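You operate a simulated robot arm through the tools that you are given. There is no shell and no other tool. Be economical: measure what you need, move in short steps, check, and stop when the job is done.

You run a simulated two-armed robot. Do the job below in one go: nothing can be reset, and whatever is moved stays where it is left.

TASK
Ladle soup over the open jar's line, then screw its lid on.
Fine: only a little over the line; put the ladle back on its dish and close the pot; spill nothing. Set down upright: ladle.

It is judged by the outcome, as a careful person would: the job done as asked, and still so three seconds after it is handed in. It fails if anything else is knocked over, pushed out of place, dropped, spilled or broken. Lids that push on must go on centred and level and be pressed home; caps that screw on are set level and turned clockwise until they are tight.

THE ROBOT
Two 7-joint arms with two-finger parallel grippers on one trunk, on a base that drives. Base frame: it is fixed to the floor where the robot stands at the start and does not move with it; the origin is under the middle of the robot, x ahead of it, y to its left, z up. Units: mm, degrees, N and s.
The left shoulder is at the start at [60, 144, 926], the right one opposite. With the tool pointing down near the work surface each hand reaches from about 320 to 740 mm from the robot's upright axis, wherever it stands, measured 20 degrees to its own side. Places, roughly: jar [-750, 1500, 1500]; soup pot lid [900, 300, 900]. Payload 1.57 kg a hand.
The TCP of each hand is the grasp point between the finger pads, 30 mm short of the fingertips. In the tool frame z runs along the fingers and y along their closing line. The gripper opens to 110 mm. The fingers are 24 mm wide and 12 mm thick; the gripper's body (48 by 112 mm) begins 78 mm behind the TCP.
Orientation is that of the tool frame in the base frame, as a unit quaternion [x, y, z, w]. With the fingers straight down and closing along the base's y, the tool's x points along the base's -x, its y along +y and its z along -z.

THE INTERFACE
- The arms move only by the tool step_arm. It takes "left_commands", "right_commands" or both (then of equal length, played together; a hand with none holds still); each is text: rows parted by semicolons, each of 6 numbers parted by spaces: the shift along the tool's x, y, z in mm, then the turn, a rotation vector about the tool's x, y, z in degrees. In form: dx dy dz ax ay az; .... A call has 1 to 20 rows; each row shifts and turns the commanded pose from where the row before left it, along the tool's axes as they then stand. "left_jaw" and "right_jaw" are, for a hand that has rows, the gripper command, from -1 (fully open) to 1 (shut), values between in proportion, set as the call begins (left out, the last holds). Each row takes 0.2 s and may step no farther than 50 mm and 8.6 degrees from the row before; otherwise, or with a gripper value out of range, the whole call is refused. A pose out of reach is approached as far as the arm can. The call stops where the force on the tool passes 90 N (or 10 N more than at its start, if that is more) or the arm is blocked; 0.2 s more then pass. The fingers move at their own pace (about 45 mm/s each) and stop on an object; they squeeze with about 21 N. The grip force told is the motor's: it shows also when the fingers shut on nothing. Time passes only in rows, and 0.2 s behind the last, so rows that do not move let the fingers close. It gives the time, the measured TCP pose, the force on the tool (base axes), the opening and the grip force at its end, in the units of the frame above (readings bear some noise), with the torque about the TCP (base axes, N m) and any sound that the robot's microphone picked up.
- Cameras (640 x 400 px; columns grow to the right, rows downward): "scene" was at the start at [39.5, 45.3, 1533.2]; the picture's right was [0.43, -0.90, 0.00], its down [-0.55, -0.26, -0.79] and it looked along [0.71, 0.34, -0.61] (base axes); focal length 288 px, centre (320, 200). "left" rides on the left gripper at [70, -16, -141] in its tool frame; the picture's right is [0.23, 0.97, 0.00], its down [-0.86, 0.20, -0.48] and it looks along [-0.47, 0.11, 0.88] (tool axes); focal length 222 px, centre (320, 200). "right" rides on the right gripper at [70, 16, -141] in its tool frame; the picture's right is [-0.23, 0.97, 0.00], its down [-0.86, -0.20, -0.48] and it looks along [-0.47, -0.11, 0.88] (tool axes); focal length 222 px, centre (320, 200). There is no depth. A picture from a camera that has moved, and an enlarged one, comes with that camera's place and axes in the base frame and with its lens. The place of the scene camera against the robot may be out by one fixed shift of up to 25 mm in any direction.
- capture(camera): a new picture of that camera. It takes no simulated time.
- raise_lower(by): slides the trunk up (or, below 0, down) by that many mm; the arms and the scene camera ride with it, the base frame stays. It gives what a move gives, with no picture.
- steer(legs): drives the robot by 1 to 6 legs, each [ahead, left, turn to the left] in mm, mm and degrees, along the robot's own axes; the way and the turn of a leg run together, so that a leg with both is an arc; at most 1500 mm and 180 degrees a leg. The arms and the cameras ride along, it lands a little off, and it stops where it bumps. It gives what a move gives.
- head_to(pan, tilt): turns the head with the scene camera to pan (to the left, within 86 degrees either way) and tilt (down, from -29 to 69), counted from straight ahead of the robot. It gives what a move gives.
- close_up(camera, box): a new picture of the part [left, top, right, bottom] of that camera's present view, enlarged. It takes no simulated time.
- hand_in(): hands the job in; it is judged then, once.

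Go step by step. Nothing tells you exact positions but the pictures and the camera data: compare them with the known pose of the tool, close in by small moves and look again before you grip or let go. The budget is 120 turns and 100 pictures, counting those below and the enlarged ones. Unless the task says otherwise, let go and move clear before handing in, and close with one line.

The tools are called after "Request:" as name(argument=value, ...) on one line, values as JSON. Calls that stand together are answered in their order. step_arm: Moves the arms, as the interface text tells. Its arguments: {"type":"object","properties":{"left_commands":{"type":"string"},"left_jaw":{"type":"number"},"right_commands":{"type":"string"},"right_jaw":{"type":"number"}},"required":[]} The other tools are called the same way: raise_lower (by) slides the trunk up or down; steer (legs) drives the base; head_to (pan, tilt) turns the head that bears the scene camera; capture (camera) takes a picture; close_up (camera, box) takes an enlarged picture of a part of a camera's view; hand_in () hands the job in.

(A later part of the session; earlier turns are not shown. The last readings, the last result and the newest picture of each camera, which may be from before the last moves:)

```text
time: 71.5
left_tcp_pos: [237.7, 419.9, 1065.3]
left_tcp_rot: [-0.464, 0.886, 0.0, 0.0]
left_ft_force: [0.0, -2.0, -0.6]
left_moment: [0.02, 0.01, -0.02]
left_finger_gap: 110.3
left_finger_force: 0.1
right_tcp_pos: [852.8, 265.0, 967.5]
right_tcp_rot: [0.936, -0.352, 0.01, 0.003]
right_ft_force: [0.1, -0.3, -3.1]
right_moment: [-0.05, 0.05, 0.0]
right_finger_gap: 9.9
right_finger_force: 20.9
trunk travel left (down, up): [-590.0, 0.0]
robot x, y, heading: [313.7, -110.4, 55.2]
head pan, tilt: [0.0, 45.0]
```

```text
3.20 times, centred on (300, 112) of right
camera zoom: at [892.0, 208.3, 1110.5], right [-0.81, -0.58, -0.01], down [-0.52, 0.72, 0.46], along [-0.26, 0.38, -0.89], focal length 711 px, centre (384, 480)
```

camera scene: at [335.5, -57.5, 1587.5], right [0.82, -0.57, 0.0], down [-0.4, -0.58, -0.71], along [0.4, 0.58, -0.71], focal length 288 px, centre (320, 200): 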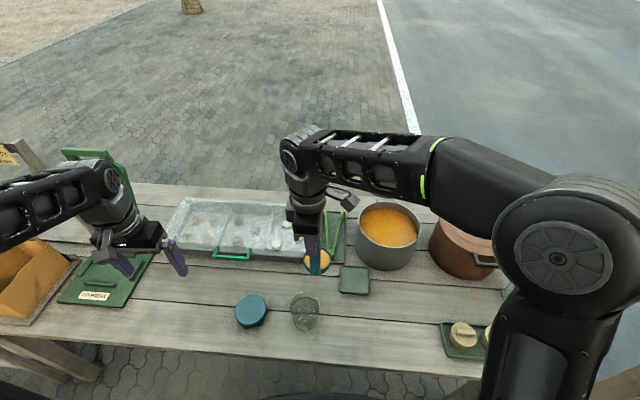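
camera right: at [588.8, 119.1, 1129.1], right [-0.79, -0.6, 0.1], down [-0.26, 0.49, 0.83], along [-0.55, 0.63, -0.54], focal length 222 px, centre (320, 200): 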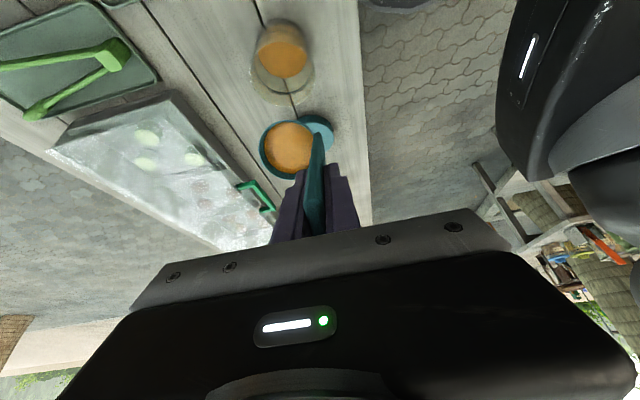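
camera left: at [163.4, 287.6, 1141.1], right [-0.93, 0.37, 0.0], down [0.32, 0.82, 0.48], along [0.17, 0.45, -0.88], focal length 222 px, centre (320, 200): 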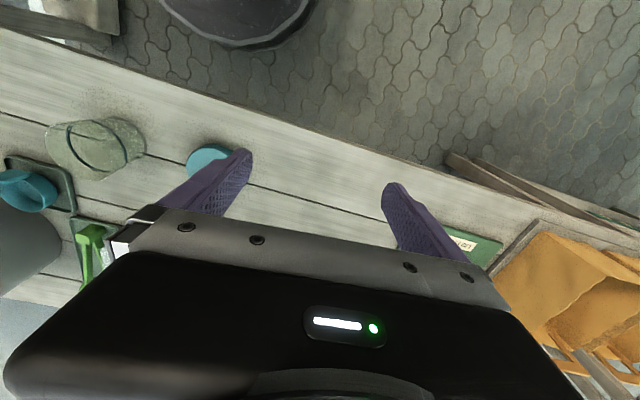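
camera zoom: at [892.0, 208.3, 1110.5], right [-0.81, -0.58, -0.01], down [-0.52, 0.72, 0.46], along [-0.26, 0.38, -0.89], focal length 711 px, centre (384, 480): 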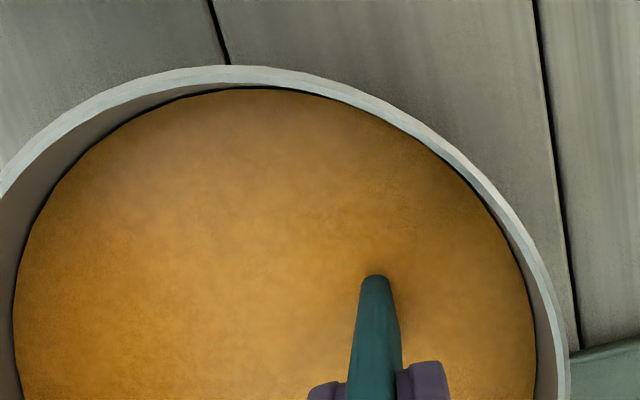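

Fully submerged. Lifting out, tipping 4° over the pot, levelling.

Request:
step_arm(right_commands="0 0 -8 0 0 0;0 0 -12 0 0 0;0 0 -12 0 0 0;0 0 -15 0 0 0;0 0 -20 0 0 0;0 0 -25 0 0 0;0 0 -25 0 0 0;0 0 -15 0 0 0;0 0 0 0 4 0;0 0 0 0 0 0;0 0 0 0 0 0;0 0 0 0 -4 0;0 0 0 0 0 0")

Request:
step_arm(right_commands="-10 9.4 0 0 0 0;-20 19 0 0 0 0;-27 25.3 0 0 0 0;-27 25.3 0 0 0 0;-27 25.3 0 0 0 0;-27 25.3 0 0 0 0;-27 25.3 0 0 0 0;-27 25.3 0 0 0 0;-27 25.3 0 0 0 0;-27 25.3 0 0 0 0;-20 19 0 0 0 0;-15 14 0 0 0 0;-10 9.4 0 0 0 0;0 0 0 0 0 0")

Request:
capture(camera="scene")

```text
time: 74.3
left_tcp_pos: [237.2, 420.9, 1064.3]
left_tcp_rot: [-0.464, 0.886, 0.0, 0.0]
left_ft_force: [-0.6, -0.8, -0.2]
left_moment: [0.02, 0.02, 0.02]
left_finger_gap: 109.8
left_finger_force: 0.1
right_tcp_pos: [848.5, 266.3, 1101.1]
right_tcp_rot: [0.936, -0.352, 0.009, 0.002]
right_ft_force: [0.1, -0.7, -2.7]
right_moment: [-0.09, 0.03, 0.0]
right_finger_gap: 9.8
right_finger_force: 21.0
trunk travel left (down, up): [-590.0, 0.0]
robot x, y, heading: [312.0, -107.7, 55.6]
head pan, tilt: [0.0, 45.0]
```

```text
time: 77.3
left_tcp_pos: [238.6, 419.9, 1065.5]
left_tcp_rot: [-0.464, 0.886, 0.0, 0.0]
left_ft_force: [0.4, 0.1, 0.3]
left_moment: [0.01, 0.0, 0.01]
left_finger_gap: 109.9
left_finger_force: 0.0
right_tcp_pos: [451.5, 250.8, 1093.1]
right_tcp_rot: [0.936, -0.352, 0.01, 0.002]
right_ft_force: [0.8, -0.2, -2.9]
right_moment: [-0.05, 0.08, -0.02]
right_finger_gap: 9.6
right_finger_force: 19.8
trunk travel left (down, up): [-590.0, 0.0]
robot x, y, heading: [317.4, -106.9, 55.5]
head pan, tilt: [0.0, 45.0]
```

```text
29 pictures are left
camera scene: at [335.5, -57.4, 1587.5], right [0.82, -0.57, 0.0], down [-0.4, -0.58, -0.71], along [0.4, 0.58, -0.71], focal length 288 px, centre (320, 200)
```

scene: 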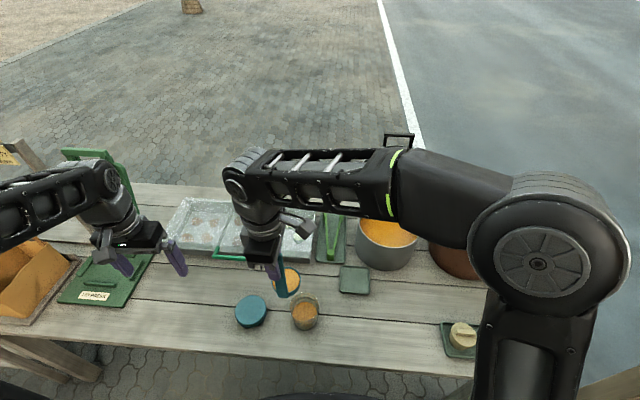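

Request:
step_arm(right_commands="-3 -4 10 0 0 0;0 0 20 0 0 0;0 0 20 0 0 0;0 0 10 0 0 0;0 0 0 0 0 0;6.3 0 -1.9 0 -3 0;6.3 0 -1.9 0 -3 0;6.3 0 -1.9 0 -3 0;6.3 0 -1.9 0 -3 0;6.3 0 -1.9 0 -3 0;6.3 0 -1.9 0 -3 0;6.3 0 -1.9 0 -3 0;6.3 0 -1.9 0 -3 0;6.3 0 -1.9 0 -3 0;6.3 0 -1.9 0 -3 0;6.3 0 -1.9 0 -3 0;6.3 0 -1.9 0 -3 0;6.3 0 -1.9 0 -3 0;6.3 0 -1.9 0 -3 0;0 0 0 0 0 0")

Request:
close_up(camera="scene", box=[240, 250, 368, 330])

```text
time: 81.5
left_tcp_pos: [238.6, 419.7, 1064.2]
left_tcp_rot: [-0.464, 0.886, 0.0, 0.0]
left_ft_force: [0.1, -0.6, 0.3]
left_moment: [-0.02, 0.01, 0.01]
left_finger_gap: 109.7
left_finger_force: 0.1
right_tcp_pos: [521.5, 196.8, 1029.5]
right_tcp_rot: [0.877, -0.329, -0.326, -0.126]
right_ft_force: [0.9, -0.4, -1.9]
right_moment: [-0.15, -0.08, 0.02]
right_finger_gap: 9.8
right_finger_force: 20.9
trunk travel left (down, up): [-590.0, 0.0]
robot x, y, heading: [315.5, -107.2, 55.3]
head pan, tilt: [0.0, 45.0]
```

```text
5.00 times, centred on (304, 290) of scene
camera zoom: at [335.2, -57.4, 1587.5], right [0.82, -0.57, 0.0], down [-0.4, -0.58, -0.71], along [0.4, 0.58, -0.71], focal length 1438 px, centre (400, -250)
```

zoom: 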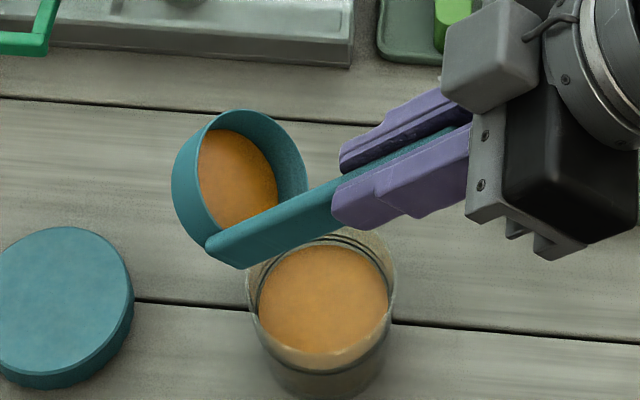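

Getting close: about 8 mm below the line now. Pouring a little more.

Request:
step_arm(right_commands="6.3 0 -1.9 0 -3 0;6.3 0 -1.9 0 -3 0;6.3 0 -1.9 0 -3 0;6.3 0 -1.9 0 -3 0;6.3 0 -1.9 0 -3 0;6.3 0 -1.9 0 -3 0;0 0 0 0 0 0;0 0 0 0 0 0")

Request:
close_up(camera="scene", box=[264, 265, 344, 315])

```text
time: 83.3
left_tcp_pos: [239.2, 419.0, 1064.7]
left_tcp_rot: [-0.464, 0.886, 0.001, 0.0]
left_ft_force: [-0.4, 0.9, 0.3]
left_moment: [0.0, -0.01, -0.02]
left_finger_gap: 110.1
left_finger_force: 0.2
right_tcp_pos: [545.0, 172.8, 1009.7]
right_tcp_rot: [0.816, -0.306, -0.458, -0.176]
right_ft_force: [0.3, -0.6, -1.8]
right_moment: [-0.17, -0.09, -0.01]
right_finger_gap: 10.0
right_finger_force: 21.4
trunk travel left (down, up): [-590.0, 0.0]
robot x, y, heading: [314.2, -109.7, 55.2]
head pan, tilt: [0.0, 45.0]
```

```text
8.00 times, centred on (304, 290) of scene
camera zoom: at [335.5, -57.6, 1587.5], right [0.82, -0.57, 0.0], down [-0.4, -0.58, -0.71], along [0.4, 0.58, -0.71], focal length 2300 px, centre (448, -520)
```

zoom: 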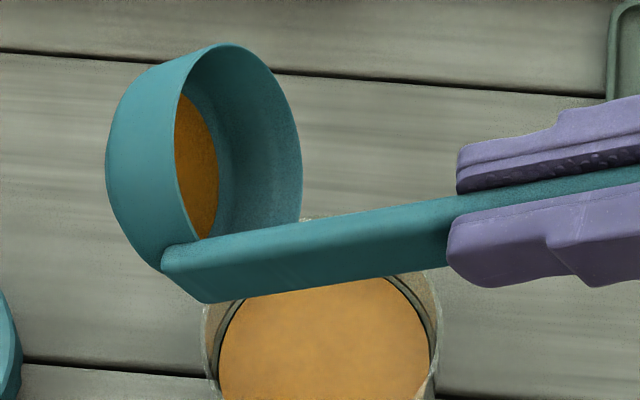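

Request:
step_arm(right_commands="6.3 0 -1.9 0 -3 0;6.3 0 -1.9 0 -3 0;6.3 0 -1.9 0 -3 0;0 0 0 0 0 0;0 0 0 0 0 0")

Request:
close_up(camera="scene", box=[264, 270, 344, 320])

```text
time: 84.5
left_tcp_pos: [237.7, 421.1, 1064.4]
left_tcp_rot: [-0.464, 0.886, 0.0, 0.001]
left_ft_force: [0.3, -0.1, 0.2]
left_moment: [-0.01, -0.01, 0.02]
left_finger_gap: 109.9
left_finger_force: 0.1
right_tcp_pos: [555.8, 165.8, 995.8]
right_tcp_rot: [0.777, -0.29, -0.522, -0.199]
right_ft_force: [-0.7, 0.5, -1.3]
right_moment: [-0.11, -0.08, 0.03]
right_finger_gap: 9.7
right_finger_force: 21.2
trunk travel left (down, up): [-590.0, 0.0]
robot x, y, heading: [316.8, -107.8, 55.3]
head pan, tilt: [0.0, 45.0]
```

```text
8.00 times, centred on (304, 295) of scene
camera zoom: at [335.6, -57.6, 1587.5], right [0.82, -0.57, 0.0], down [-0.4, -0.58, -0.71], along [0.4, 0.58, -0.71], focal length 2300 px, centre (448, -560)
```

zoom: 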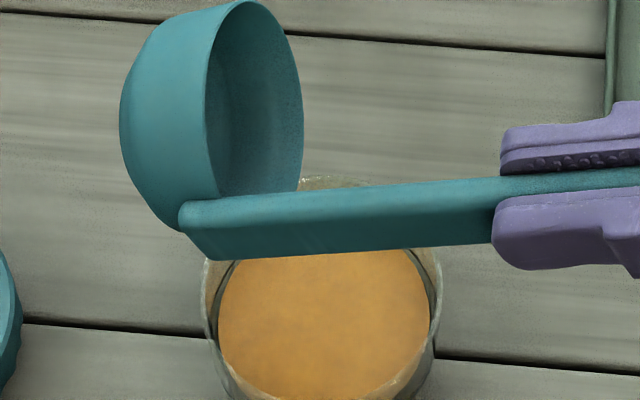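

The bowl looks almost empty; I'll finish this pour, swing back and check the level.

Request:
step_arm(right_commands="6.3 0 -1.9 0 -3 0;6.3 0 -1.9 0 -3 0;6.3 0 -1.9 0 -3 0;6.3 0 -1.9 0 -3 0;6.3 0 -1.9 0 -3 0;6.3 0 -1.9 0 -3 0;6.3 0 -1.9 0 -3 0;0 0 0 0 0 0;0 0 0 0 0 0;0 0 0 0 0 0")

Request:
step_arm(right_commands="-15.2 0 6.2 0 7.5 0;-15.2 0 6.2 0 7.5 0;-15.2 0 6.2 0 7.5 0;-15.2 0 6.2 0 7.5 0;-15.2 0 6.2 0 7.5 0;-15.2 0 6.2 0 7.5 0;-15.2 0 6.2 0 7.5 0;-15.2 0 6.2 0 7.5 0;-15.2 0 6.2 0 7.5 0;-15.2 0 6.2 0 7.5 0;-15.2 0 6.2 0 7.5 0;-15.2 0 6.2 0 7.5 0;0 0 -30 0 0 0;0 0 -35 0 0 0;0 0 0 0 0 0")

Request:
close_up(camera="scene", box=[264, 275, 344, 325])

Request:
close_up(camera="right", box=[240, 50, 400, 150])

```text
time: 86.7
left_tcp_pos: [237.9, 420.0, 1065.5]
left_tcp_rot: [-0.464, 0.886, 0.0, 0.0]
left_ft_force: [-0.2, 0.0, 0.6]
left_moment: [0.01, 0.0, 0.01]
left_finger_gap: 110.1
left_finger_force: 0.1
right_tcp_pos: [572.0, 150.7, 955.8]
right_tcp_rot: [0.668, -0.249, -0.655, -0.249]
right_ft_force: [-0.6, 0.2, -2.1]
right_moment: [-0.12, -0.1, -0.04]
right_finger_gap: 9.9
right_finger_force: 20.8
trunk travel left (down, up): [-590.0, 0.0]
robot x, y, heading: [315.4, -107.8, 55.2]
head pan, tilt: [0.0, 45.0]
```

```text
time: 89.9
left_tcp_pos: [238.8, 419.7, 1064.2]
left_tcp_rot: [-0.464, 0.886, 0.0, -0.001]
left_ft_force: [0.3, -0.7, 0.2]
left_moment: [0.0, 0.0, -0.02]
left_finger_gap: 110.0
left_finger_force: 0.0
right_tcp_pos: [450.3, 256.3, 1098.6]
right_tcp_rot: [0.936, -0.352, 0.01, 0.0]
right_ft_force: [-1.0, -0.1, -1.4]
right_moment: [0.02, 0.01, -0.01]
right_finger_gap: 9.6
right_finger_force: 21.1
trunk travel left (down, up): [-590.0, 0.0]
robot x, y, heading: [314.1, -106.9, 55.4]
head pan, tilt: [0.0, 45.0]
```

```text
8.00 times, centred on (304, 300) of scene
camera zoom: at [335.6, -57.7, 1587.5], right [0.82, -0.57, 0.0], down [-0.4, -0.58, -0.71], along [0.4, 0.58, -0.71], focal length 2300 px, centre (448, -600)
```

zoom: 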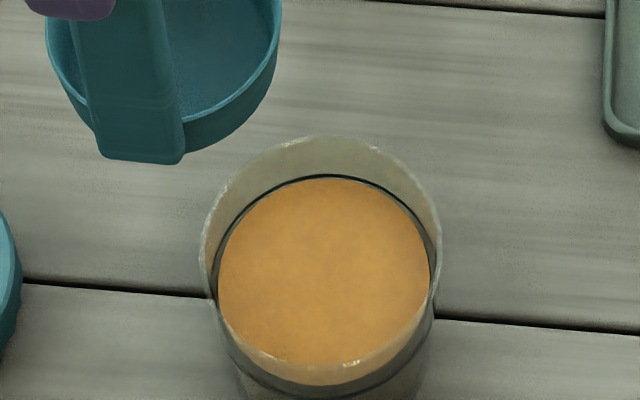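

```text
4.00 times, centred on (320, 100) of right
camera zoom: at [489.0, 200.6, 1241.5], right [-0.81, -0.58, -0.01], down [-0.52, 0.72, 0.46], along [-0.26, 0.38, -0.89], focal length 888 px, centre (320, 600)
```

zoom: 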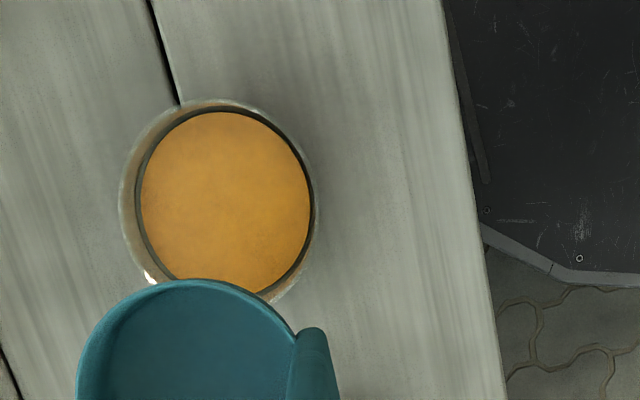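

The soup is right around the line; I need a level view to judge. I'll take the ladle back above its dish and turn the left hand sideways so its camera looks at the jar from the side.

Request:
step_arm(right_commands="30.6 -23.2 0 0 0 0;30.6 -23.2 0 0 0 0;30.6 -23.2 0 0 0 0;30.6 -23.2 0 0 0 0;30.6 -23.2 0 0 0 0;30.6 -23.2 0 0 0 0;0 0 0 0 0 0;0 0 0 0 0 0;0 0 0 0 0 0;0 0 0 0 0 0;0 0 0 0 0 0;0 0 0 0 0 0;0 0 0 0 0 0;0 0 0 0 0 0;0 0 0 0 0 0;0 0 0 0 0 0;0 0 0 0 0 0;0 0 0 0 0 0", left_commands="0 -17 20 0 0 0;0 -17 20 0 0 0;0 -17 20 0 0 0;0 -17 20 0 0 0;0 -17 20 0 0 0;0 -17 20 0 0 0;0 0 0 7.5 0 0;0 0 0 7.5 0 0;0 0 0 7.5 0 0;0 0 0 7.5 0 0;0 0 0 7.5 0 0;0 0 0 7.5 0 0;0 0 0 7.5 0 0;0 0 0 7.5 0 0;0 0 0 7.5 0 0;0 0 0 7.5 0 0;0 0 0 7.5 0 0;0 0 0 7.5 0 0")

Request:
capture(camera="left")

```text
time: 93.7
left_tcp_pos: [322.0, 361.5, 945.1]
left_tcp_rot: [-0.349, 0.665, -0.585, 0.306]
left_ft_force: [-0.4, 0.5, 0.2]
left_moment: [0.02, 0.01, 0.0]
left_finger_gap: 110.1
left_finger_force: 0.0
left hand out of reach, approached as far as the arm can: row 18
right_tcp_pos: [679.9, 238.8, 1102.1]
right_tcp_rot: [0.936, -0.352, 0.01, 0.001]
right_ft_force: [-1.2, -0.1, -0.4]
right_moment: [-0.03, 0.07, -0.02]
right_finger_gap: 10.1
right_finger_force: 20.4
trunk travel left (down, up): [-590.0, 0.0]
robot x, y, heading: [317.3, -106.1, 55.1]
head pan, tilt: [0.0, 45.0]
```

```text
23 pictures are left
camera left: at [167.5, 383.3, 979.3], right [-0.23, -0.11, -0.97], down [0.08, 0.99, -0.14], along [0.97, -0.1, -0.22], focal length 222 px, centre (320, 200)
```

left: 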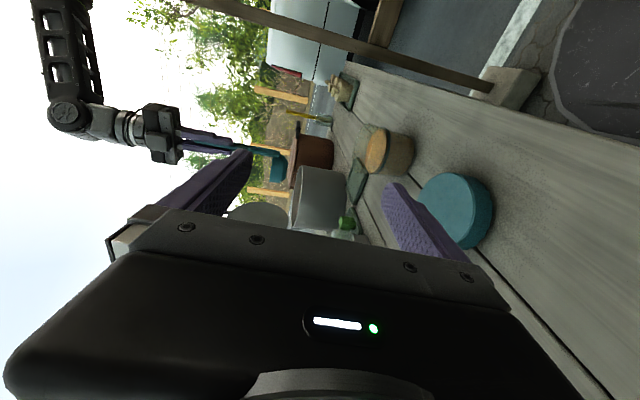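

Request:
step_arm(left_commands="0 30 0 0 0 0;0 35 0 0 0 0;0 0 0 0 0 0")

Request:
close_up(camera="left", box=[320, 110, 448, 190])

```text
time: 94.5
left_tcp_pos: [315.1, 367.0, 882.1]
left_tcp_rot: [-0.35, 0.666, -0.583, 0.306]
left_ft_force: [0.2, 0.5, -0.1]
left_moment: [0.01, 0.02, -0.06]
left_finger_gap: 109.7
left_finger_force: 0.1
right_tcp_pos: [680.7, 238.4, 1102.0]
right_tcp_rot: [0.936, -0.352, 0.011, 0.0]
right_ft_force: [-0.3, -0.6, -1.5]
right_moment: [-0.03, 0.03, 0.03]
right_finger_gap: 9.8
right_finger_force: 20.8
trunk travel left (down, up): [-590.0, 0.0]
robot x, y, heading: [317.9, -107.5, 55.3]
head pan, tilt: [0.0, 45.0]
```

```text
5.00 times, centred on (384, 150) of left
camera zoom: at [160.4, 388.6, 915.5], right [-0.24, -0.11, -0.97], down [0.07, 0.99, -0.13], along [0.97, -0.1, -0.22], focal length 1111 px, centre (0, 450)
```

zoom: 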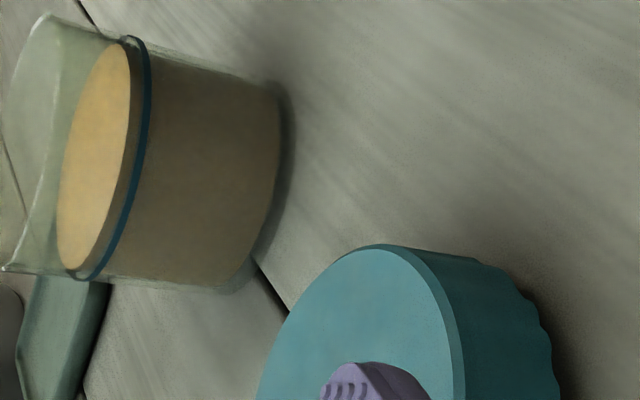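

The side view shows the soup about 4 mm above the line, just a little over as asked. Now the ladle goes back down onto its dish.

Request:
step_arm(right_commands="0 -1 40 0 0 0;0 0 40 0 0 0;0 0 40 0 0 0;0 0 35 0 0 0;0 0 10 0 0 0;0 0 8 0 0 0;0 0 5 0 0 0;0 0 0 0 0 0")

Request:
close_up(camera="scene", box=[310, 200, 438, 280])

```text
time: 96.3
left_tcp_pos: [315.6, 367.0, 881.5]
left_tcp_rot: [-0.349, 0.667, -0.583, 0.306]
left_ft_force: [-0.5, 0.3, -0.2]
left_moment: [-0.02, 0.0, -0.02]
left_finger_gap: 110.1
left_finger_force: 0.0
right_tcp_pos: [683.3, 237.7, 924.6]
right_tcp_rot: [0.936, -0.352, 0.01, 0.001]
right_ft_force: [-0.5, 0.0, -1.8]
right_moment: [-0.02, 0.07, 0.01]
right_finger_gap: 9.6
right_finger_force: 20.8
trunk travel left (down, up): [-590.0, 0.0]
robot x, y, heading: [317.1, -106.2, 55.2]
head pan, tilt: [0.0, 45.0]
```

```text
5.00 times, centred on (374, 240) of scene
camera zoom: at [335.4, -57.5, 1587.5], right [0.82, -0.57, 0.0], down [-0.4, -0.58, -0.71], along [0.4, 0.58, -0.71], focal length 1438 px, centre (50, 0)
```

zoom: 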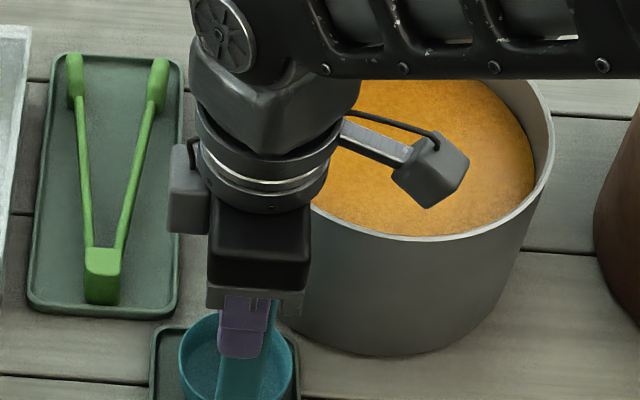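

Request:
step_arm(right_commands="-2.5 0 0 0 0 0;0 0 3 0 0 0;0 0 2 0 0 0;0 0 1 0 0 0;0 0 0 0 0 0")

```text
time: 97.5
left_tcp_pos: [313.6, 366.2, 881.0]
left_tcp_rot: [-0.349, 0.667, -0.583, 0.306]
left_ft_force: [0.4, -0.2, 0.1]
left_moment: [-0.01, 0.02, 0.0]
left_finger_gap: 110.1
left_finger_force: 0.1
right_tcp_pos: [681.9, 242.5, 918.6]
right_tcp_rot: [0.936, -0.352, 0.009, -0.001]
right_ft_force: [-1.8, -1.0, 20.0]
right_moment: [-0.04, -0.01, 0.01]
right_finger_gap: 8.8
right_finger_force: 20.8
trunk travel left (down, up): [-590.0, 0.0]
robot x, y, heading: [312.7, -108.3, 55.5]
head pan, tilt: [0.0, 45.0]
```

Contact on the dish. Easing off, opening and rising clear.

Request:
step_arm(right_commands="0 0 -0.6 0 0 0;0 0 0 0 0 0")

Request:
step_arm(right_commands="0 0 0 0 0 0;0 0 0 0 0 0;0 0 0 0 0 0;0 0 -20 0 0 0;0 0 -40 0 0 0;0 0 -40 0 0 0;0 0 -30 0 0 0;0 0 0 0 0 0", right_jaw=-0.1)

Request:
close_up(camera="right", box=[240, 60, 400, 160])

```text
time: 98.1
left_tcp_pos: [314.4, 366.5, 881.0]
left_tcp_rot: [-0.349, 0.666, -0.583, 0.307]
left_ft_force: [-0.3, 0.5, 0.0]
left_moment: [-0.02, 0.02, -0.03]
left_finger_gap: 110.2
left_finger_force: 0.0
right_tcp_pos: [682.4, 240.9, 917.5]
right_tcp_rot: [0.936, -0.352, 0.009, -0.001]
right_ft_force: [-2.0, 2.2, 15.6]
right_moment: [0.47, 0.01, 0.01]
right_finger_gap: 9.8
right_finger_force: 20.9
trunk travel left (down, up): [-590.0, 0.0]
robot x, y, heading: [314.2, -106.8, 55.3]
head pan, tilt: [0.0, 45.0]
```

```text
time: 99.9
left_tcp_pos: [314.7, 366.6, 881.4]
left_tcp_rot: [-0.349, 0.666, -0.583, 0.307]
left_ft_force: [1.4, 0.4, 0.2]
left_moment: [-0.03, 0.0, 0.02]
left_finger_gap: 110.0
left_finger_force: 0.1
right_tcp_pos: [678.1, 240.6, 1048.9]
right_tcp_rot: [0.936, -0.352, 0.01, 0.001]
right_ft_force: [-0.1, 0.4, -0.7]
right_moment: [0.02, -0.01, -0.02]
right_finger_gap: 60.6
right_finger_force: 0.1
trunk travel left (down, up): [-590.0, 0.0]
robot x, y, heading: [316.8, -105.6, 55.2]
head pan, tilt: [0.0, 45.0]
```

```text
4.00 times, centred on (320, 110) of right
camera zoom: at [718.0, 185.0, 1191.8], right [-0.81, -0.58, -0.01], down [-0.52, 0.72, 0.46], along [-0.26, 0.38, -0.89], focal length 888 px, centre (320, 560)
```

zoom: 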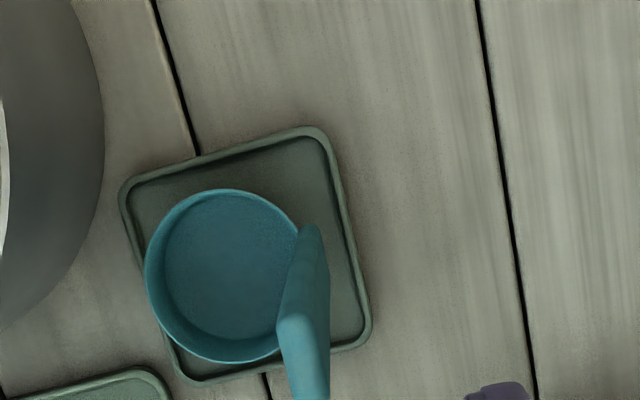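

The ladle stands upright on its dish. Next I'll close the pot, bringing the right hand back to the lid's bar with the same 45° pose.

Request:
step_arm(right_commands="0 0 -25 0 0 0;0 0 -25 0 0 0;0 0 0 7.5 0 0;0 0 0 7.5 0 0;0 0 0 7.5 0 0;0 0 0 7.5 0 0;0 0 0 7.5 0 0;0 0 0 7.5 0 0;15.1 -37.5 17 0 0 0;15.1 -37.5 17 0 0 0;15.1 -37.5 17 0 0 0;15.1 -37.5 17 0 0 0;15.1 -37.5 17 0 0 0;15.1 -37.5 17 0 0 0;15.1 -37.5 17 0 0 0;0 0 0 0 0 0")

Request:
capture(camera="right")

```text
time: 103.3
left_tcp_pos: [314.2, 366.9, 880.7]
left_tcp_rot: [-0.35, 0.666, -0.583, 0.307]
left_ft_force: [-0.1, -0.3, -0.2]
left_moment: [0.0, -0.04, 0.0]
left_finger_gap: 110.1
left_finger_force: 0.1
right_tcp_pos: [933.0, 375.8, 1203.6]
right_tcp_rot: [0.865, -0.321, 0.144, -0.358]
right_ft_force: [-0.4, 0.1, -0.7]
right_moment: [0.01, 0.0, -0.02]
right_finger_gap: 60.5
right_finger_force: 0.0
trunk travel left (down, up): [-590.0, 0.0]
robot x, y, heading: [315.7, -109.3, 55.4]
head pan, tilt: [0.0, 45.0]
```

```text
19 pictures are left
camera right: at [911.4, 247.6, 1293.0], right [-0.61, -0.37, -0.7], down [-0.78, 0.42, 0.46], along [0.12, 0.83, -0.55], focal length 222 px, centre (320, 200)
```

right: 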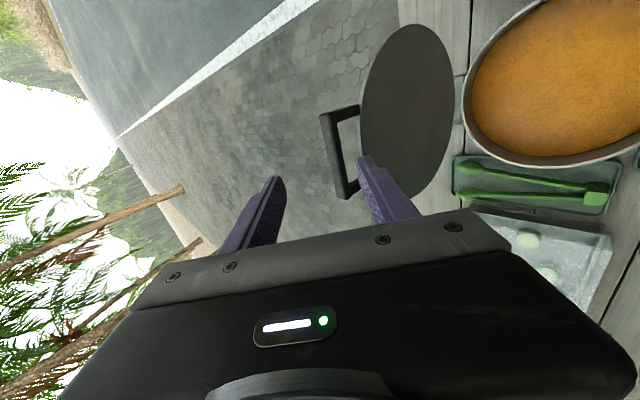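

The bar is in the same place in view as when I left it. Advancing to cage it again.

Request:
step_arm(right_commands="2 8 15 0 0 0;0 0 25 0 0 0;0 0 25 0 0 0;0 0 0 0 0 0")

Request:
step_arm(right_commands="0 0 0 0 0 0;0 0 0 0 0 0;0 0 0 0 0 0", right_jaw=0.55)

Request:
close_up(camera="right", box=[240, 90, 400, 190])

```text
time: 104.3
left_tcp_pos: [313.8, 364.6, 881.6]
left_tcp_rot: [-0.348, 0.667, -0.583, 0.308]
left_ft_force: [-0.2, -0.1, 0.6]
left_moment: [0.01, 0.0, -0.03]
left_finger_gap: 109.9
left_finger_force: 0.1
right_tcp_pos: [962.8, 404.1, 1156.2]
right_tcp_rot: [0.864, -0.321, 0.144, -0.36]
right_ft_force: [-9.4, -10.8, 11.6]
right_moment: [-0.54, 0.54, 0.1]
right_finger_gap: 62.2
right_finger_force: 0.8
trunk travel left (down, up): [-590.0, 0.0]
robot x, y, heading: [315.2, -108.1, 55.5]
head pan, tilt: [0.0, 45.0]
```

```text
time: 105.1
left_tcp_pos: [312.5, 364.0, 881.3]
left_tcp_rot: [-0.348, 0.667, -0.583, 0.308]
left_ft_force: [-0.5, 0.1, 0.4]
left_moment: [-0.02, 0.02, -0.01]
left_finger_gap: 110.1
left_finger_force: 0.0
right_tcp_pos: [961.2, 400.4, 1153.7]
right_tcp_rot: [0.865, -0.321, 0.144, -0.357]
right_ft_force: [-22.2, -25.5, 0.1]
right_moment: [-1.17, 1.03, 0.21]
right_finger_gap: 46.8
right_finger_force: 12.0
trunk travel left (down, up): [-590.0, 0.0]
robot x, y, heading: [313.7, -109.8, 55.2]
head pan, tilt: [0.0, 45.0]
```

```text
4.00 times, centred on (320, 140) of right
camera zoom: at [938.4, 272.1, 1243.5], right [-0.61, -0.38, -0.69], down [-0.78, 0.42, 0.46], along [0.12, 0.83, -0.55], focal length 888 px, centre (320, 440)
```

zoom: 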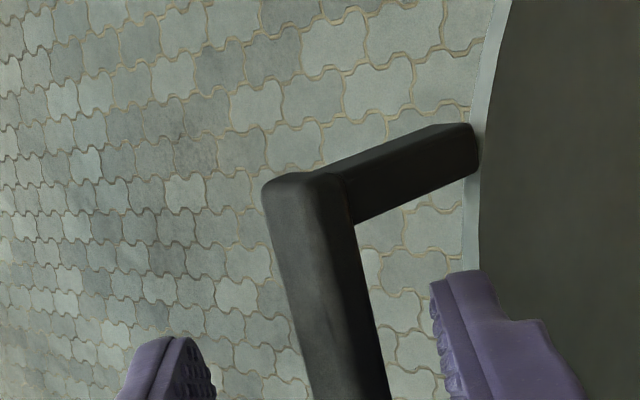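

The near fingertip is pressing on the lid plate. Backing off along the fingers a little.

Request:
step_arm(right_commands="0 0 -6 0 0 0;0 0 -6 0 0 0;0 0 0 0 0 0;0 0 0 0 0 0")

Request:
close_up(camera="right", box=[240, 90, 400, 190])

```text
time: 106.1
left_tcp_pos: [314.8, 367.6, 880.0]
left_tcp_rot: [-0.349, 0.666, -0.583, 0.306]
left_ft_force: [-0.5, -0.5, 0.0]
left_moment: [-0.02, 0.01, 0.0]
left_finger_gap: 110.1
left_finger_force: 0.1
right_tcp_pos: [958.7, 399.2, 1159.1]
right_tcp_rot: [0.865, -0.321, 0.143, -0.357]
right_ft_force: [-1.6, -4.3, -12.6]
right_moment: [-0.2, -0.04, 0.0]
right_finger_gap: 35.1
right_finger_force: 6.0
trunk travel left (down, up): [-590.0, 0.0]
robot x, y, heading: [310.7, -106.8, 55.2]
head pan, tilt: [0.0, 45.0]
```

```text
4.00 times, centred on (320, 140) of right
camera zoom: at [937.0, 270.8, 1249.6], right [-0.61, -0.37, -0.7], down [-0.78, 0.42, 0.46], along [0.12, 0.83, -0.55], focal length 888 px, centre (320, 440)
```

zoom: 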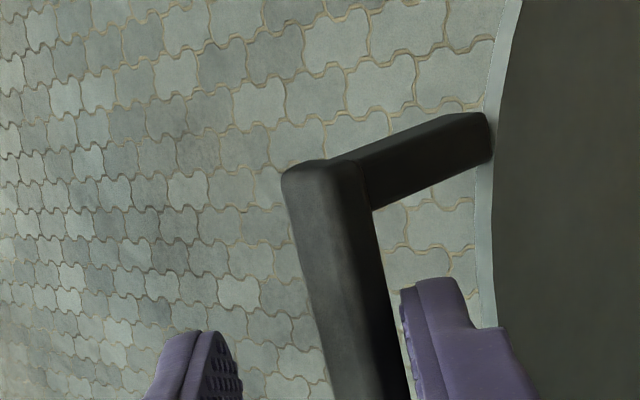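

Request:
step_arm(right_commands="0 7 0 0 0 0;0 0 0 0 0 0;0 0 0 0 0 0;0 16.9 -19.1 0 0 0;0 18.8 -17.2 0 0 0;0 20.5 -15.2 0 0 0;0 22 -13 0 0 0;0 23.2 -10.6 0 0 0;0 0 0 0 0 0", right_jaw=0.58)

Request:
capture(camera="right")

```text
time: 108.1
left_tcp_pos: [315.5, 367.3, 881.2]
left_tcp_rot: [-0.35, 0.666, -0.583, 0.306]
left_ft_force: [-0.2, -0.3, -0.9]
left_moment: [0.01, 0.0, 0.0]
left_finger_gap: 109.8
left_finger_force: 0.0
right_tcp_pos: [872.3, 300.5, 1136.1]
right_tcp_rot: [0.865, -0.321, 0.143, -0.358]
right_ft_force: [-0.8, -0.2, 0.8]
right_moment: [-0.01, -0.04, 0.02]
right_finger_gap: 23.1
right_finger_force: 0.0
trunk travel left (down, up): [-590.0, 0.0]
robot x, y, heading: [315.1, -108.7, 55.0]
head pan, tilt: [0.0, 45.0]
```

```text
16 pictures are left
camera right: at [850.2, 171.1, 1225.4], right [-0.61, -0.37, -0.7], down [-0.78, 0.42, 0.46], along [0.12, 0.83, -0.55], focal length 222 px, centre (320, 200)
```

right: 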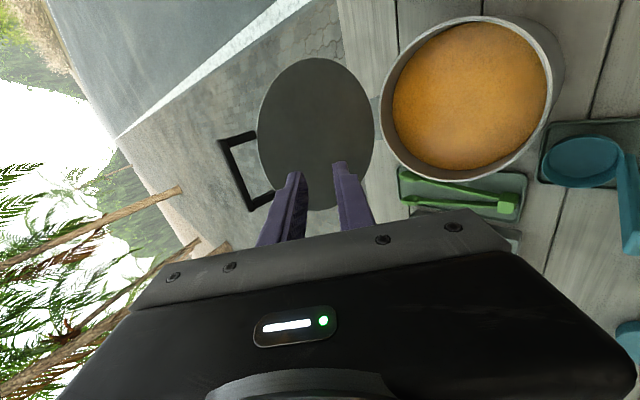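

The bar slipped out and the lid stayed open at its stop. I'll go back with a narrower opening and this time grip the bar for the first part of the swing.

Request:
step_arm(right_commands="0 -34 0 0 0 0;0 -34 0 0 0 0;0 -33 0 0 0 0;0 0 25 0 0 0;0 0 25 0 0 0;0 0 20 0 0 0;0 0 10 0 0 0;0 0 0 0 0 0", right_jaw=0.36)

Request:
step_arm(right_commands="0 0 0 0 0 0;0 0 0 0 0 0;0 0 0 0 0 0;0 0 0 0 0 0", right_jaw=1)

Request:
capture(camera="right")

```text
time: 109.9
left_tcp_pos: [313.8, 367.1, 880.7]
left_tcp_rot: [-0.349, 0.666, -0.583, 0.306]
left_ft_force: [0.2, 0.7, 0.0]
left_moment: [-0.01, 0.01, 0.0]
left_finger_gap: 110.2
left_finger_force: 0.1
right_tcp_pos: [956.1, 397.4, 1151.7]
right_tcp_rot: [0.865, -0.321, 0.144, -0.358]
right_ft_force: [0.4, 0.3, 1.0]
right_moment: [0.02, 0.06, 0.03]
right_finger_gap: 35.1
right_finger_force: 0.1
trunk travel left (down, up): [-590.0, 0.0]
robot x, y, heading: [315.8, -106.7, 55.5]
head pan, tilt: [0.0, 45.0]
```

```text
time: 110.9
left_tcp_pos: [315.1, 366.5, 880.0]
left_tcp_rot: [-0.35, 0.667, -0.583, 0.306]
left_ft_force: [-0.6, 0.4, 0.0]
left_moment: [-0.01, -0.01, 0.0]
left_finger_gap: 110.0
left_finger_force: 0.1
right_tcp_pos: [955.8, 397.9, 1151.3]
right_tcp_rot: [0.866, -0.321, 0.145, -0.356]
right_ft_force: [-4.9, -4.6, -7.2]
right_moment: [-0.31, -0.43, 0.59]
right_finger_gap: 17.4
right_finger_force: 32.0
trunk travel left (down, up): [-590.0, 0.0]
robot x, y, heading: [315.3, -109.2, 55.4]
head pan, tilt: [0.0, 45.0]
```

```text
15 pictures are left
camera right: at [934.4, 268.4, 1241.2], right [-0.61, -0.38, -0.7], down [-0.78, 0.42, 0.46], along [0.12, 0.83, -0.55], focal length 222 px, centre (320, 200)
```

right: 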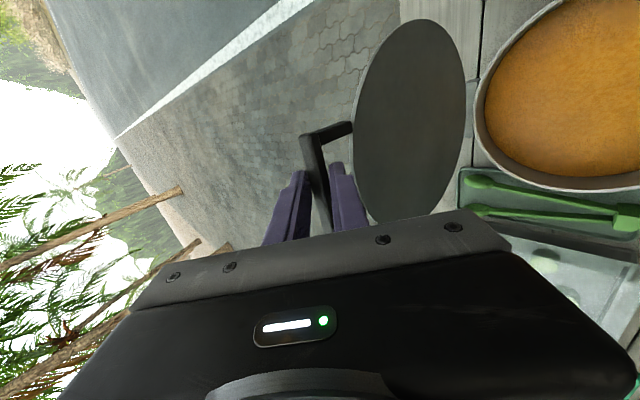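

Gripped firmly on the bar. Starting the closing arc.

Request:
step_arm(right_commands="0 16.9 -19.1 0 0 0;0 18.8 -17.2 0 0 0;0 20.5 -15.2 0 0 0;0 22 -13 0 0 0")

Request:
capture(camera="right")

```text
time: 111.9
left_tcp_pos: [315.1, 365.9, 882.1]
left_tcp_rot: [-0.349, 0.667, -0.583, 0.307]
left_ft_force: [-0.9, 0.9, -0.3]
left_moment: [0.0, 0.0, 0.02]
left_finger_gap: 110.0
left_finger_force: 0.0
right_tcp_pos: [891.9, 319.7, 1143.6]
right_tcp_rot: [0.865, -0.322, 0.144, -0.358]
right_ft_force: [3.8, -8.9, 6.5]
right_moment: [-0.58, -0.46, 0.45]
right_finger_gap: 18.3
right_finger_force: 32.9
trunk travel left (down, up): [-590.0, 0.0]
robot x, y, heading: [318.7, -107.5, 55.3]
head pan, tilt: [0.0, 45.0]
```

```text
14 pictures are left
camera right: at [869.3, 190.8, 1233.0], right [-0.61, -0.37, -0.7], down [-0.78, 0.42, 0.46], along [0.12, 0.83, -0.55], focal length 222 px, centre (320, 200)
```

right: 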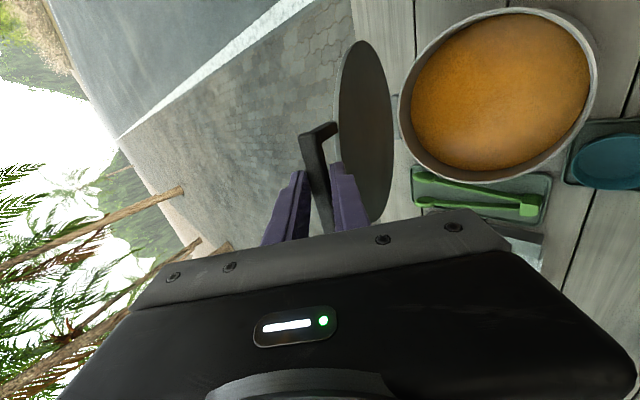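

The lid follows. I'll loosen to a cage and carry it on down.

Request:
step_arm(right_commands="0 0 0 0 0 0;0 0 0 0 0 0;0 23.2 -10.6 0 0 0;0 24.2 -8.1 0 0 0;0 24.9 -5.5 0 0 0;0 25.3 -2.9 0 0 0;0 25.5 -0.2 0 0 0;0 25.4 2.4 0 0 0;0 24.9 5.1 0 0 0;0 0 0 0 0 0", right_jaw=0.55)

Request:
capture(camera="right")

```text
time: 114.1
left_tcp_pos: [314.8, 366.6, 880.6]
left_tcp_rot: [-0.35, 0.666, -0.583, 0.307]
left_ft_force: [0.3, 0.9, -0.6]
left_moment: [-0.02, -0.01, 0.01]
left_finger_gap: 109.9
left_finger_force: 0.0
right_tcp_pos: [803.3, 217.9, 1033.1]
right_tcp_rot: [0.865, -0.322, 0.144, -0.357]
right_ft_force: [-0.3, 0.8, -1.1]
right_moment: [0.01, -0.01, 0.06]
right_finger_gap: 25.8
right_finger_force: 1.0
trunk travel left (down, up): [-590.0, 0.0]
robot x, y, heading: [316.1, -109.2, 55.0]
head pan, tilt: [0.0, 45.0]
```

```text
13 pictures are left
camera right: at [780.8, 90.1, 1122.2], right [-0.61, -0.37, -0.7], down [-0.78, 0.42, 0.46], along [0.12, 0.83, -0.55], focal length 222 px, centre (320, 200)
```

right: 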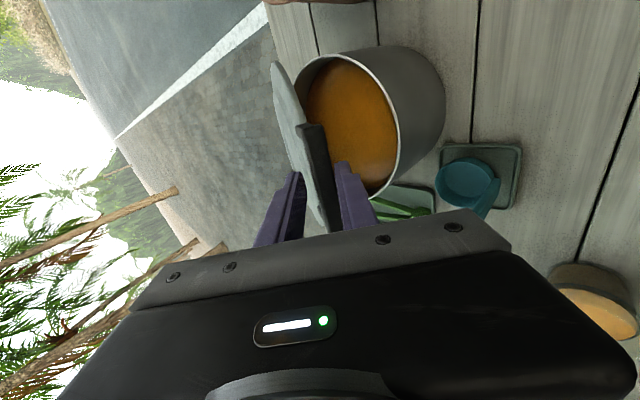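

Request:
step_arm(right_commands="0 24.3 7.7 0 0 0;0 23.3 10.1 0 0 0;0 22.2 12.6 0 0 0;0 20.7 14.8 0 0 0;0 10 8.3 0 0 0;0 9 8.3 0 0 0;0 0 0 0 0 0")

Request:
close_up(camera="right", box=[200, 60, 400, 185])

```text
time: 115.7
left_tcp_pos: [315.1, 366.0, 880.9]
left_tcp_rot: [-0.35, 0.666, -0.583, 0.306]
left_ft_force: [0.1, -0.1, -0.2]
left_moment: [0.01, -0.01, 0.02]
left_finger_gap: 109.8
left_finger_force: 0.1
right_tcp_pos: [782.2, 191.6, 910.0]
right_tcp_rot: [0.864, -0.322, 0.144, -0.358]
right_ft_force: [0.1, 0.8, 1.1]
right_moment: [-0.02, -0.02, 0.02]
right_finger_gap: 25.2
right_finger_force: 0.9
trunk travel left (down, up): [-590.0, 0.0]
robot x, y, heading: [311.9, -109.4, 55.2]
head pan, tilt: [0.0, 45.0]
```

```text
3.20 times, centred on (300, 122) of right
camera zoom: at [760.4, 62.5, 999.7], right [-0.61, -0.37, -0.7], down [-0.78, 0.42, 0.46], along [0.12, 0.83, -0.55], focal length 711 px, centre (384, 448)
```

zoom: 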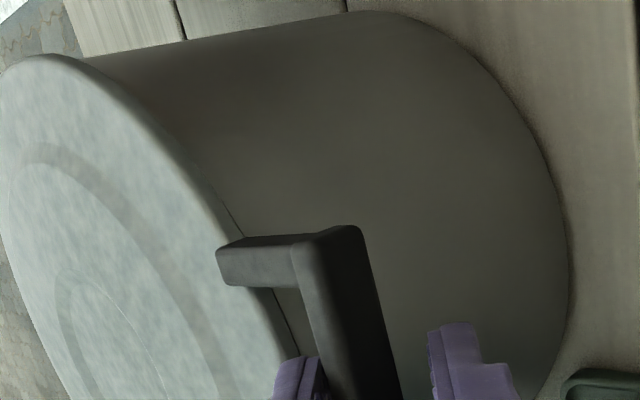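

The lid is closed again. I'll withdraw the right hand, rise, point it down and move it towards the right of the jar. It will hold the jar while the left hand screws the lid.

Request:
step_arm(right_commands="0 0 0 0 0 0;0 0 -20 0 0 0;0 0 -20 0 0 0;0 0 -20 0 0 0;0 -20 -20 0 0 0;0 -20 -20 0 0 0;0 -20 -20 0 0 0;0 0 0 -7.5 0 0;0 0 0 -7.5 0 0;0 0 0 -7.5 0 0;0 0 0 -7.5 0 0;0 0 0 -7.5 0 0;0 0 0 -7.5 0 0;-24.8 23 0 0 0 0;-24.8 23 0 0 0 0;-24.8 23 0 0 0 0;-24.8 23 0 0 0 0;0 0 0 0 0 0", right_jaw=0.3)

Request:
capture(camera="scene")

```text
time: 119.5
left_tcp_pos: [315.2, 366.9, 881.1]
left_tcp_rot: [-0.35, 0.666, -0.583, 0.306]
left_ft_force: [0.0, 0.5, -0.6]
left_moment: [0.0, 0.04, -0.01]
left_finger_gap: 110.2
left_finger_force: 0.1
right_tcp_pos: [624.4, 169.4, 1035.9]
right_tcp_rot: [0.936, -0.352, 0.009, 0.0]
right_ft_force: [0.1, -0.4, -0.4]
right_moment: [0.01, 0.02, -0.05]
right_finger_gap: 38.2
right_finger_force: 0.1
right hand out of reach, approached as far as the arm can: row 4
trunk travel left (down, up): [-590.0, 0.0]
robot x, y, heading: [314.8, -110.8, 55.4]
head pan, tilt: [0.0, 45.0]
```

```text
11 pictures are left
camera scene: at [335.5, -57.7, 1587.5], right [0.82, -0.57, 0.0], down [-0.4, -0.58, -0.71], along [0.4, 0.58, -0.71], focal length 288 px, centre (320, 200)
```

scene: 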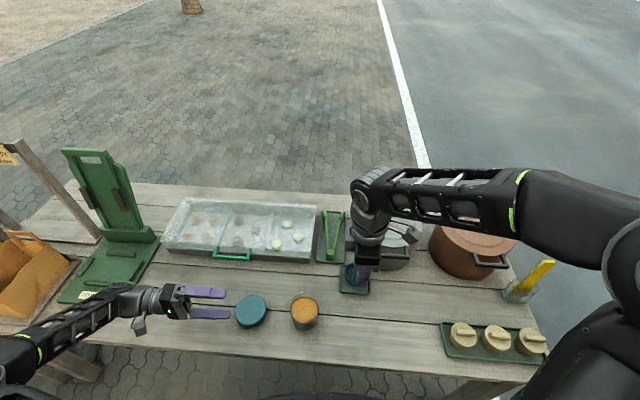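

Pot closed and ladle upright. Now turning the right hand about its own axis so its camera will be on top when pointing left.

Request:
step_arm(right_commands="0 0 0 0 0 8.5;0 0 0 0 0 8.5;0 0 0 0 0 8.5;0 0 0 0 0 8.5;0 0 0 0 0 8.5;0 0 0 0 0 8.5;0 0 0 0 0 8.5;0 0 0 0 0 8.5;0 0 0 0 0 8.5;0 0 0 0 0 8.5;0 0 0 0 0 8.5;0 0 0 0 0 8.5;0 0 0 0 0 8.5;0 0 0 0 0 8.5;0 0 0 0 0 8.5;0 0 0 0 0 8.5;0 0 0 0 0 8.5;0 0 0 0 0 8.5;0 0 0 0 0 8.5;0 0 0 0 0 8.5", right_jaw=-1)

```text
time: 123.7
left_tcp_pos: [313.8, 366.1, 881.0]
left_tcp_rot: [-0.35, 0.666, -0.583, 0.306]
left_ft_force: [-0.3, -0.4, 0.8]
left_moment: [0.01, 0.0, -0.01]
left_finger_gap: 110.2
left_finger_force: 0.0
right_tcp_pos: [624.5, 169.5, 1034.0]
right_tcp_rot: [0.271, 0.963, 0.0, 0.009]
right_ft_force: [-0.2, -0.7, 0.1]
right_moment: [0.01, -0.03, -0.01]
right_finger_gap: 110.1
right_finger_force: 0.0
trunk travel left (down, up): [-590.0, 0.0]
robot x, y, heading: [315.4, -106.2, 55.2]
head pan, tilt: [0.0, 45.0]
```

Request:
step_arm(right_commands="0 0 0 0 7.8 0;0 0 0 0 7.8 0;0 0 0 0 7.8 0;0 0 0 0 7.8 0;0 0 0 0 7.8 0;0 0 0 0 7.8 0;0 0 0 0 7.8 0;0 0 0 0 7.8 0;0 0 0 0 7.8 0;-33 0 12 0 0 0;-33 0 12 0 0 0;-33 0 12 0 0 0;0 0 0 0 0 0", right_jaw=-0.89)

```text
time: 126.5
left_tcp_pos: [313.8, 367.4, 880.8]
left_tcp_rot: [-0.35, 0.666, -0.582, 0.307]
left_ft_force: [0.5, -0.3, 0.4]
left_moment: [-0.02, -0.01, 0.01]
left_finger_gap: 110.0
left_finger_force: 0.0
right_tcp_pos: [625.0, 166.9, 929.5]
right_tcp_rot: [0.22, 0.794, 0.153, -0.546]
right_ft_force: [-0.1, -0.1, -0.3]
right_moment: [0.01, 0.04, -0.04]
right_finger_gap: 104.3
right_finger_force: 0.0
trunk travel left (down, up): [-590.0, 0.0]
robot x, y, heading: [314.0, -109.1, 55.4]
head pan, tilt: [0.0, 45.0]
```

Request:
step_arm(right_commands="-32.9 0.4 16.6 0 0 0;-32.9 0.4 16.6 0 0 0;-32.9 0.4 16.6 0 0 0;-32.9 0.4 16.6 0 0 0;14 3 36 0 0 0;0 0 0 0 0 0")

Request:
capture(camera="right")

```text
time: 127.9
left_tcp_pos: [314.2, 365.7, 881.3]
left_tcp_rot: [-0.35, 0.667, -0.582, 0.307]
left_ft_force: [0.2, 0.2, -0.6]
left_moment: [-0.03, 0.0, 0.01]
left_finger_gap: 110.0
left_finger_force: 0.1
right_tcp_pos: [580.4, 199.8, 781.6]
right_tcp_rot: [0.22, 0.792, 0.154, -0.549]
right_ft_force: [8.1, -3.4, 13.2]
right_moment: [-0.52, 0.41, 0.36]
right_finger_gap: 102.4
right_finger_force: 0.0
trunk travel left (down, up): [-590.0, 0.0]
robot x, y, heading: [316.3, -107.1, 55.5]
head pan, tilt: [0.0, 45.0]
```

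```text
10 pictures are left
camera right: at [682.1, 160.2, 897.7], right [0.57, 0.79, -0.21], down [0.54, -0.56, -0.63], along [-0.62, 0.25, -0.75], focal length 222 px, centre (320, 200)
```

right: 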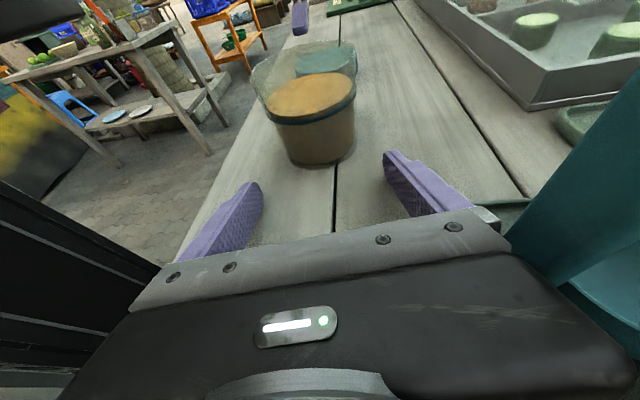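

The jar is well centred ahead of the fingers; the fingertips brush the table (surface about z=760). I'll raise 6 mm, then move in around the jar.

Request:
step_arm(right_commands="5.6 0 -2.1 0 0 0;9.2 1.6 24 0 0 0;9.2 1.6 24 0 0 0;9.2 1.6 24 0 0 0;0 0 0 0 0 0")

```text
time: 129.1
left_tcp_pos: [314.4, 366.8, 881.8]
left_tcp_rot: [-0.35, 0.665, -0.584, 0.307]
left_ft_force: [-0.1, -0.3, -0.3]
left_moment: [-0.01, 0.0, 0.0]
left_finger_gap: 110.1
left_finger_force: 0.1
right_tcp_pos: [518.5, 244.6, 788.2]
right_tcp_rot: [0.221, 0.793, 0.154, -0.547]
right_ft_force: [0.9, 0.2, 0.7]
right_moment: [0.02, -0.04, 0.0]
right_finger_gap: 104.0
right_finger_force: 0.0
trunk travel left (down, up): [-590.0, 0.0]
robot x, y, heading: [317.8, -105.8, 55.4]
head pan, tilt: [0.0, 45.0]
```

Request:
step_arm(right_commands="0 0 0 0 0 0;0 0 0 0 0 0;0 0 0 0 0 0;0 0 0 0 0 0", right_jaw=1)

Request:
close_up(camera="right", box=[200, 20, 456, 180])

```text
time: 130.1
left_tcp_pos: [314.9, 366.4, 881.5]
left_tcp_rot: [-0.349, 0.666, -0.583, 0.306]
left_ft_force: [-0.5, -0.1, 0.8]
left_moment: [0.0, 0.01, 0.02]
left_finger_gap: 110.1
left_finger_force: 0.1
right_tcp_pos: [518.8, 244.2, 787.8]
right_tcp_rot: [0.221, 0.793, 0.154, -0.546]
right_ft_force: [0.4, -0.9, -0.1]
right_moment: [-0.01, 0.01, 0.04]
right_finger_gap: 77.4
right_finger_force: 20.7
trunk travel left (down, up): [-590.0, 0.0]
robot x, y, heading: [317.2, -110.1, 55.5]
head pan, tilt: [0.0, 45.0]
```

```text
2.50 times, centred on (328, 100) of right
camera zoom: at [618.8, 203.2, 904.6], right [0.57, 0.79, -0.21], down [0.54, -0.56, -0.63], along [-0.61, 0.25, -0.75], focal length 555 px, centre (300, 450)
```

zoom: 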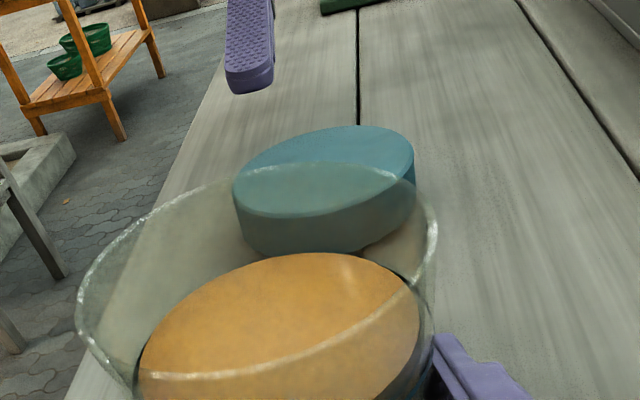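

The jar is held (77 mm wide). Now the left hand: I'll raise it and turn it back to pointing down over the jar's lid.

Request:
step_arm(left_commands="0 -30 0 0 0 0;0 -30 0 0 0 0;0 0 0 -7.5 0 0;0 0 0 -7.5 0 0;0 0 0 -7.5 0 0;0 0 0 -7.5 0 0;0 0 0 -7.5 0 0;0 0 0 -7.5 0 0;0 0 0 -7.5 0 0;0 0 0 -7.5 0 0;0 0 0 -7.5 0 0;0 0 0 -7.5 0 0;0 0 0 -7.5 0 0;-10 -25 -20 0 0 0;-10 -25 -20 0 0 0;0 -16 -20 0 0 0;0 0 0 0 0 0")

```text
time: 133.7
left_tcp_pos: [386.1, 341.0, 1000.3]
left_tcp_rot: [-0.464, 0.886, -0.001, 0.0]
left_ft_force: [0.1, -0.3, 0.0]
left_moment: [-0.04, -0.03, 0.01]
left_finger_gap: 110.0
left_finger_force: 0.1
right_tcp_pos: [518.5, 243.5, 788.3]
right_tcp_rot: [0.221, 0.794, 0.153, -0.546]
right_ft_force: [-0.7, 0.4, 0.0]
right_moment: [-0.03, -0.04, -0.04]
right_finger_gap: 77.3
right_finger_force: 20.3
trunk travel left (down, up): [-590.0, 0.0]
robot x, y, heading: [313.6, -108.5, 55.5]
head pan, tilt: [0.0, 45.0]
```

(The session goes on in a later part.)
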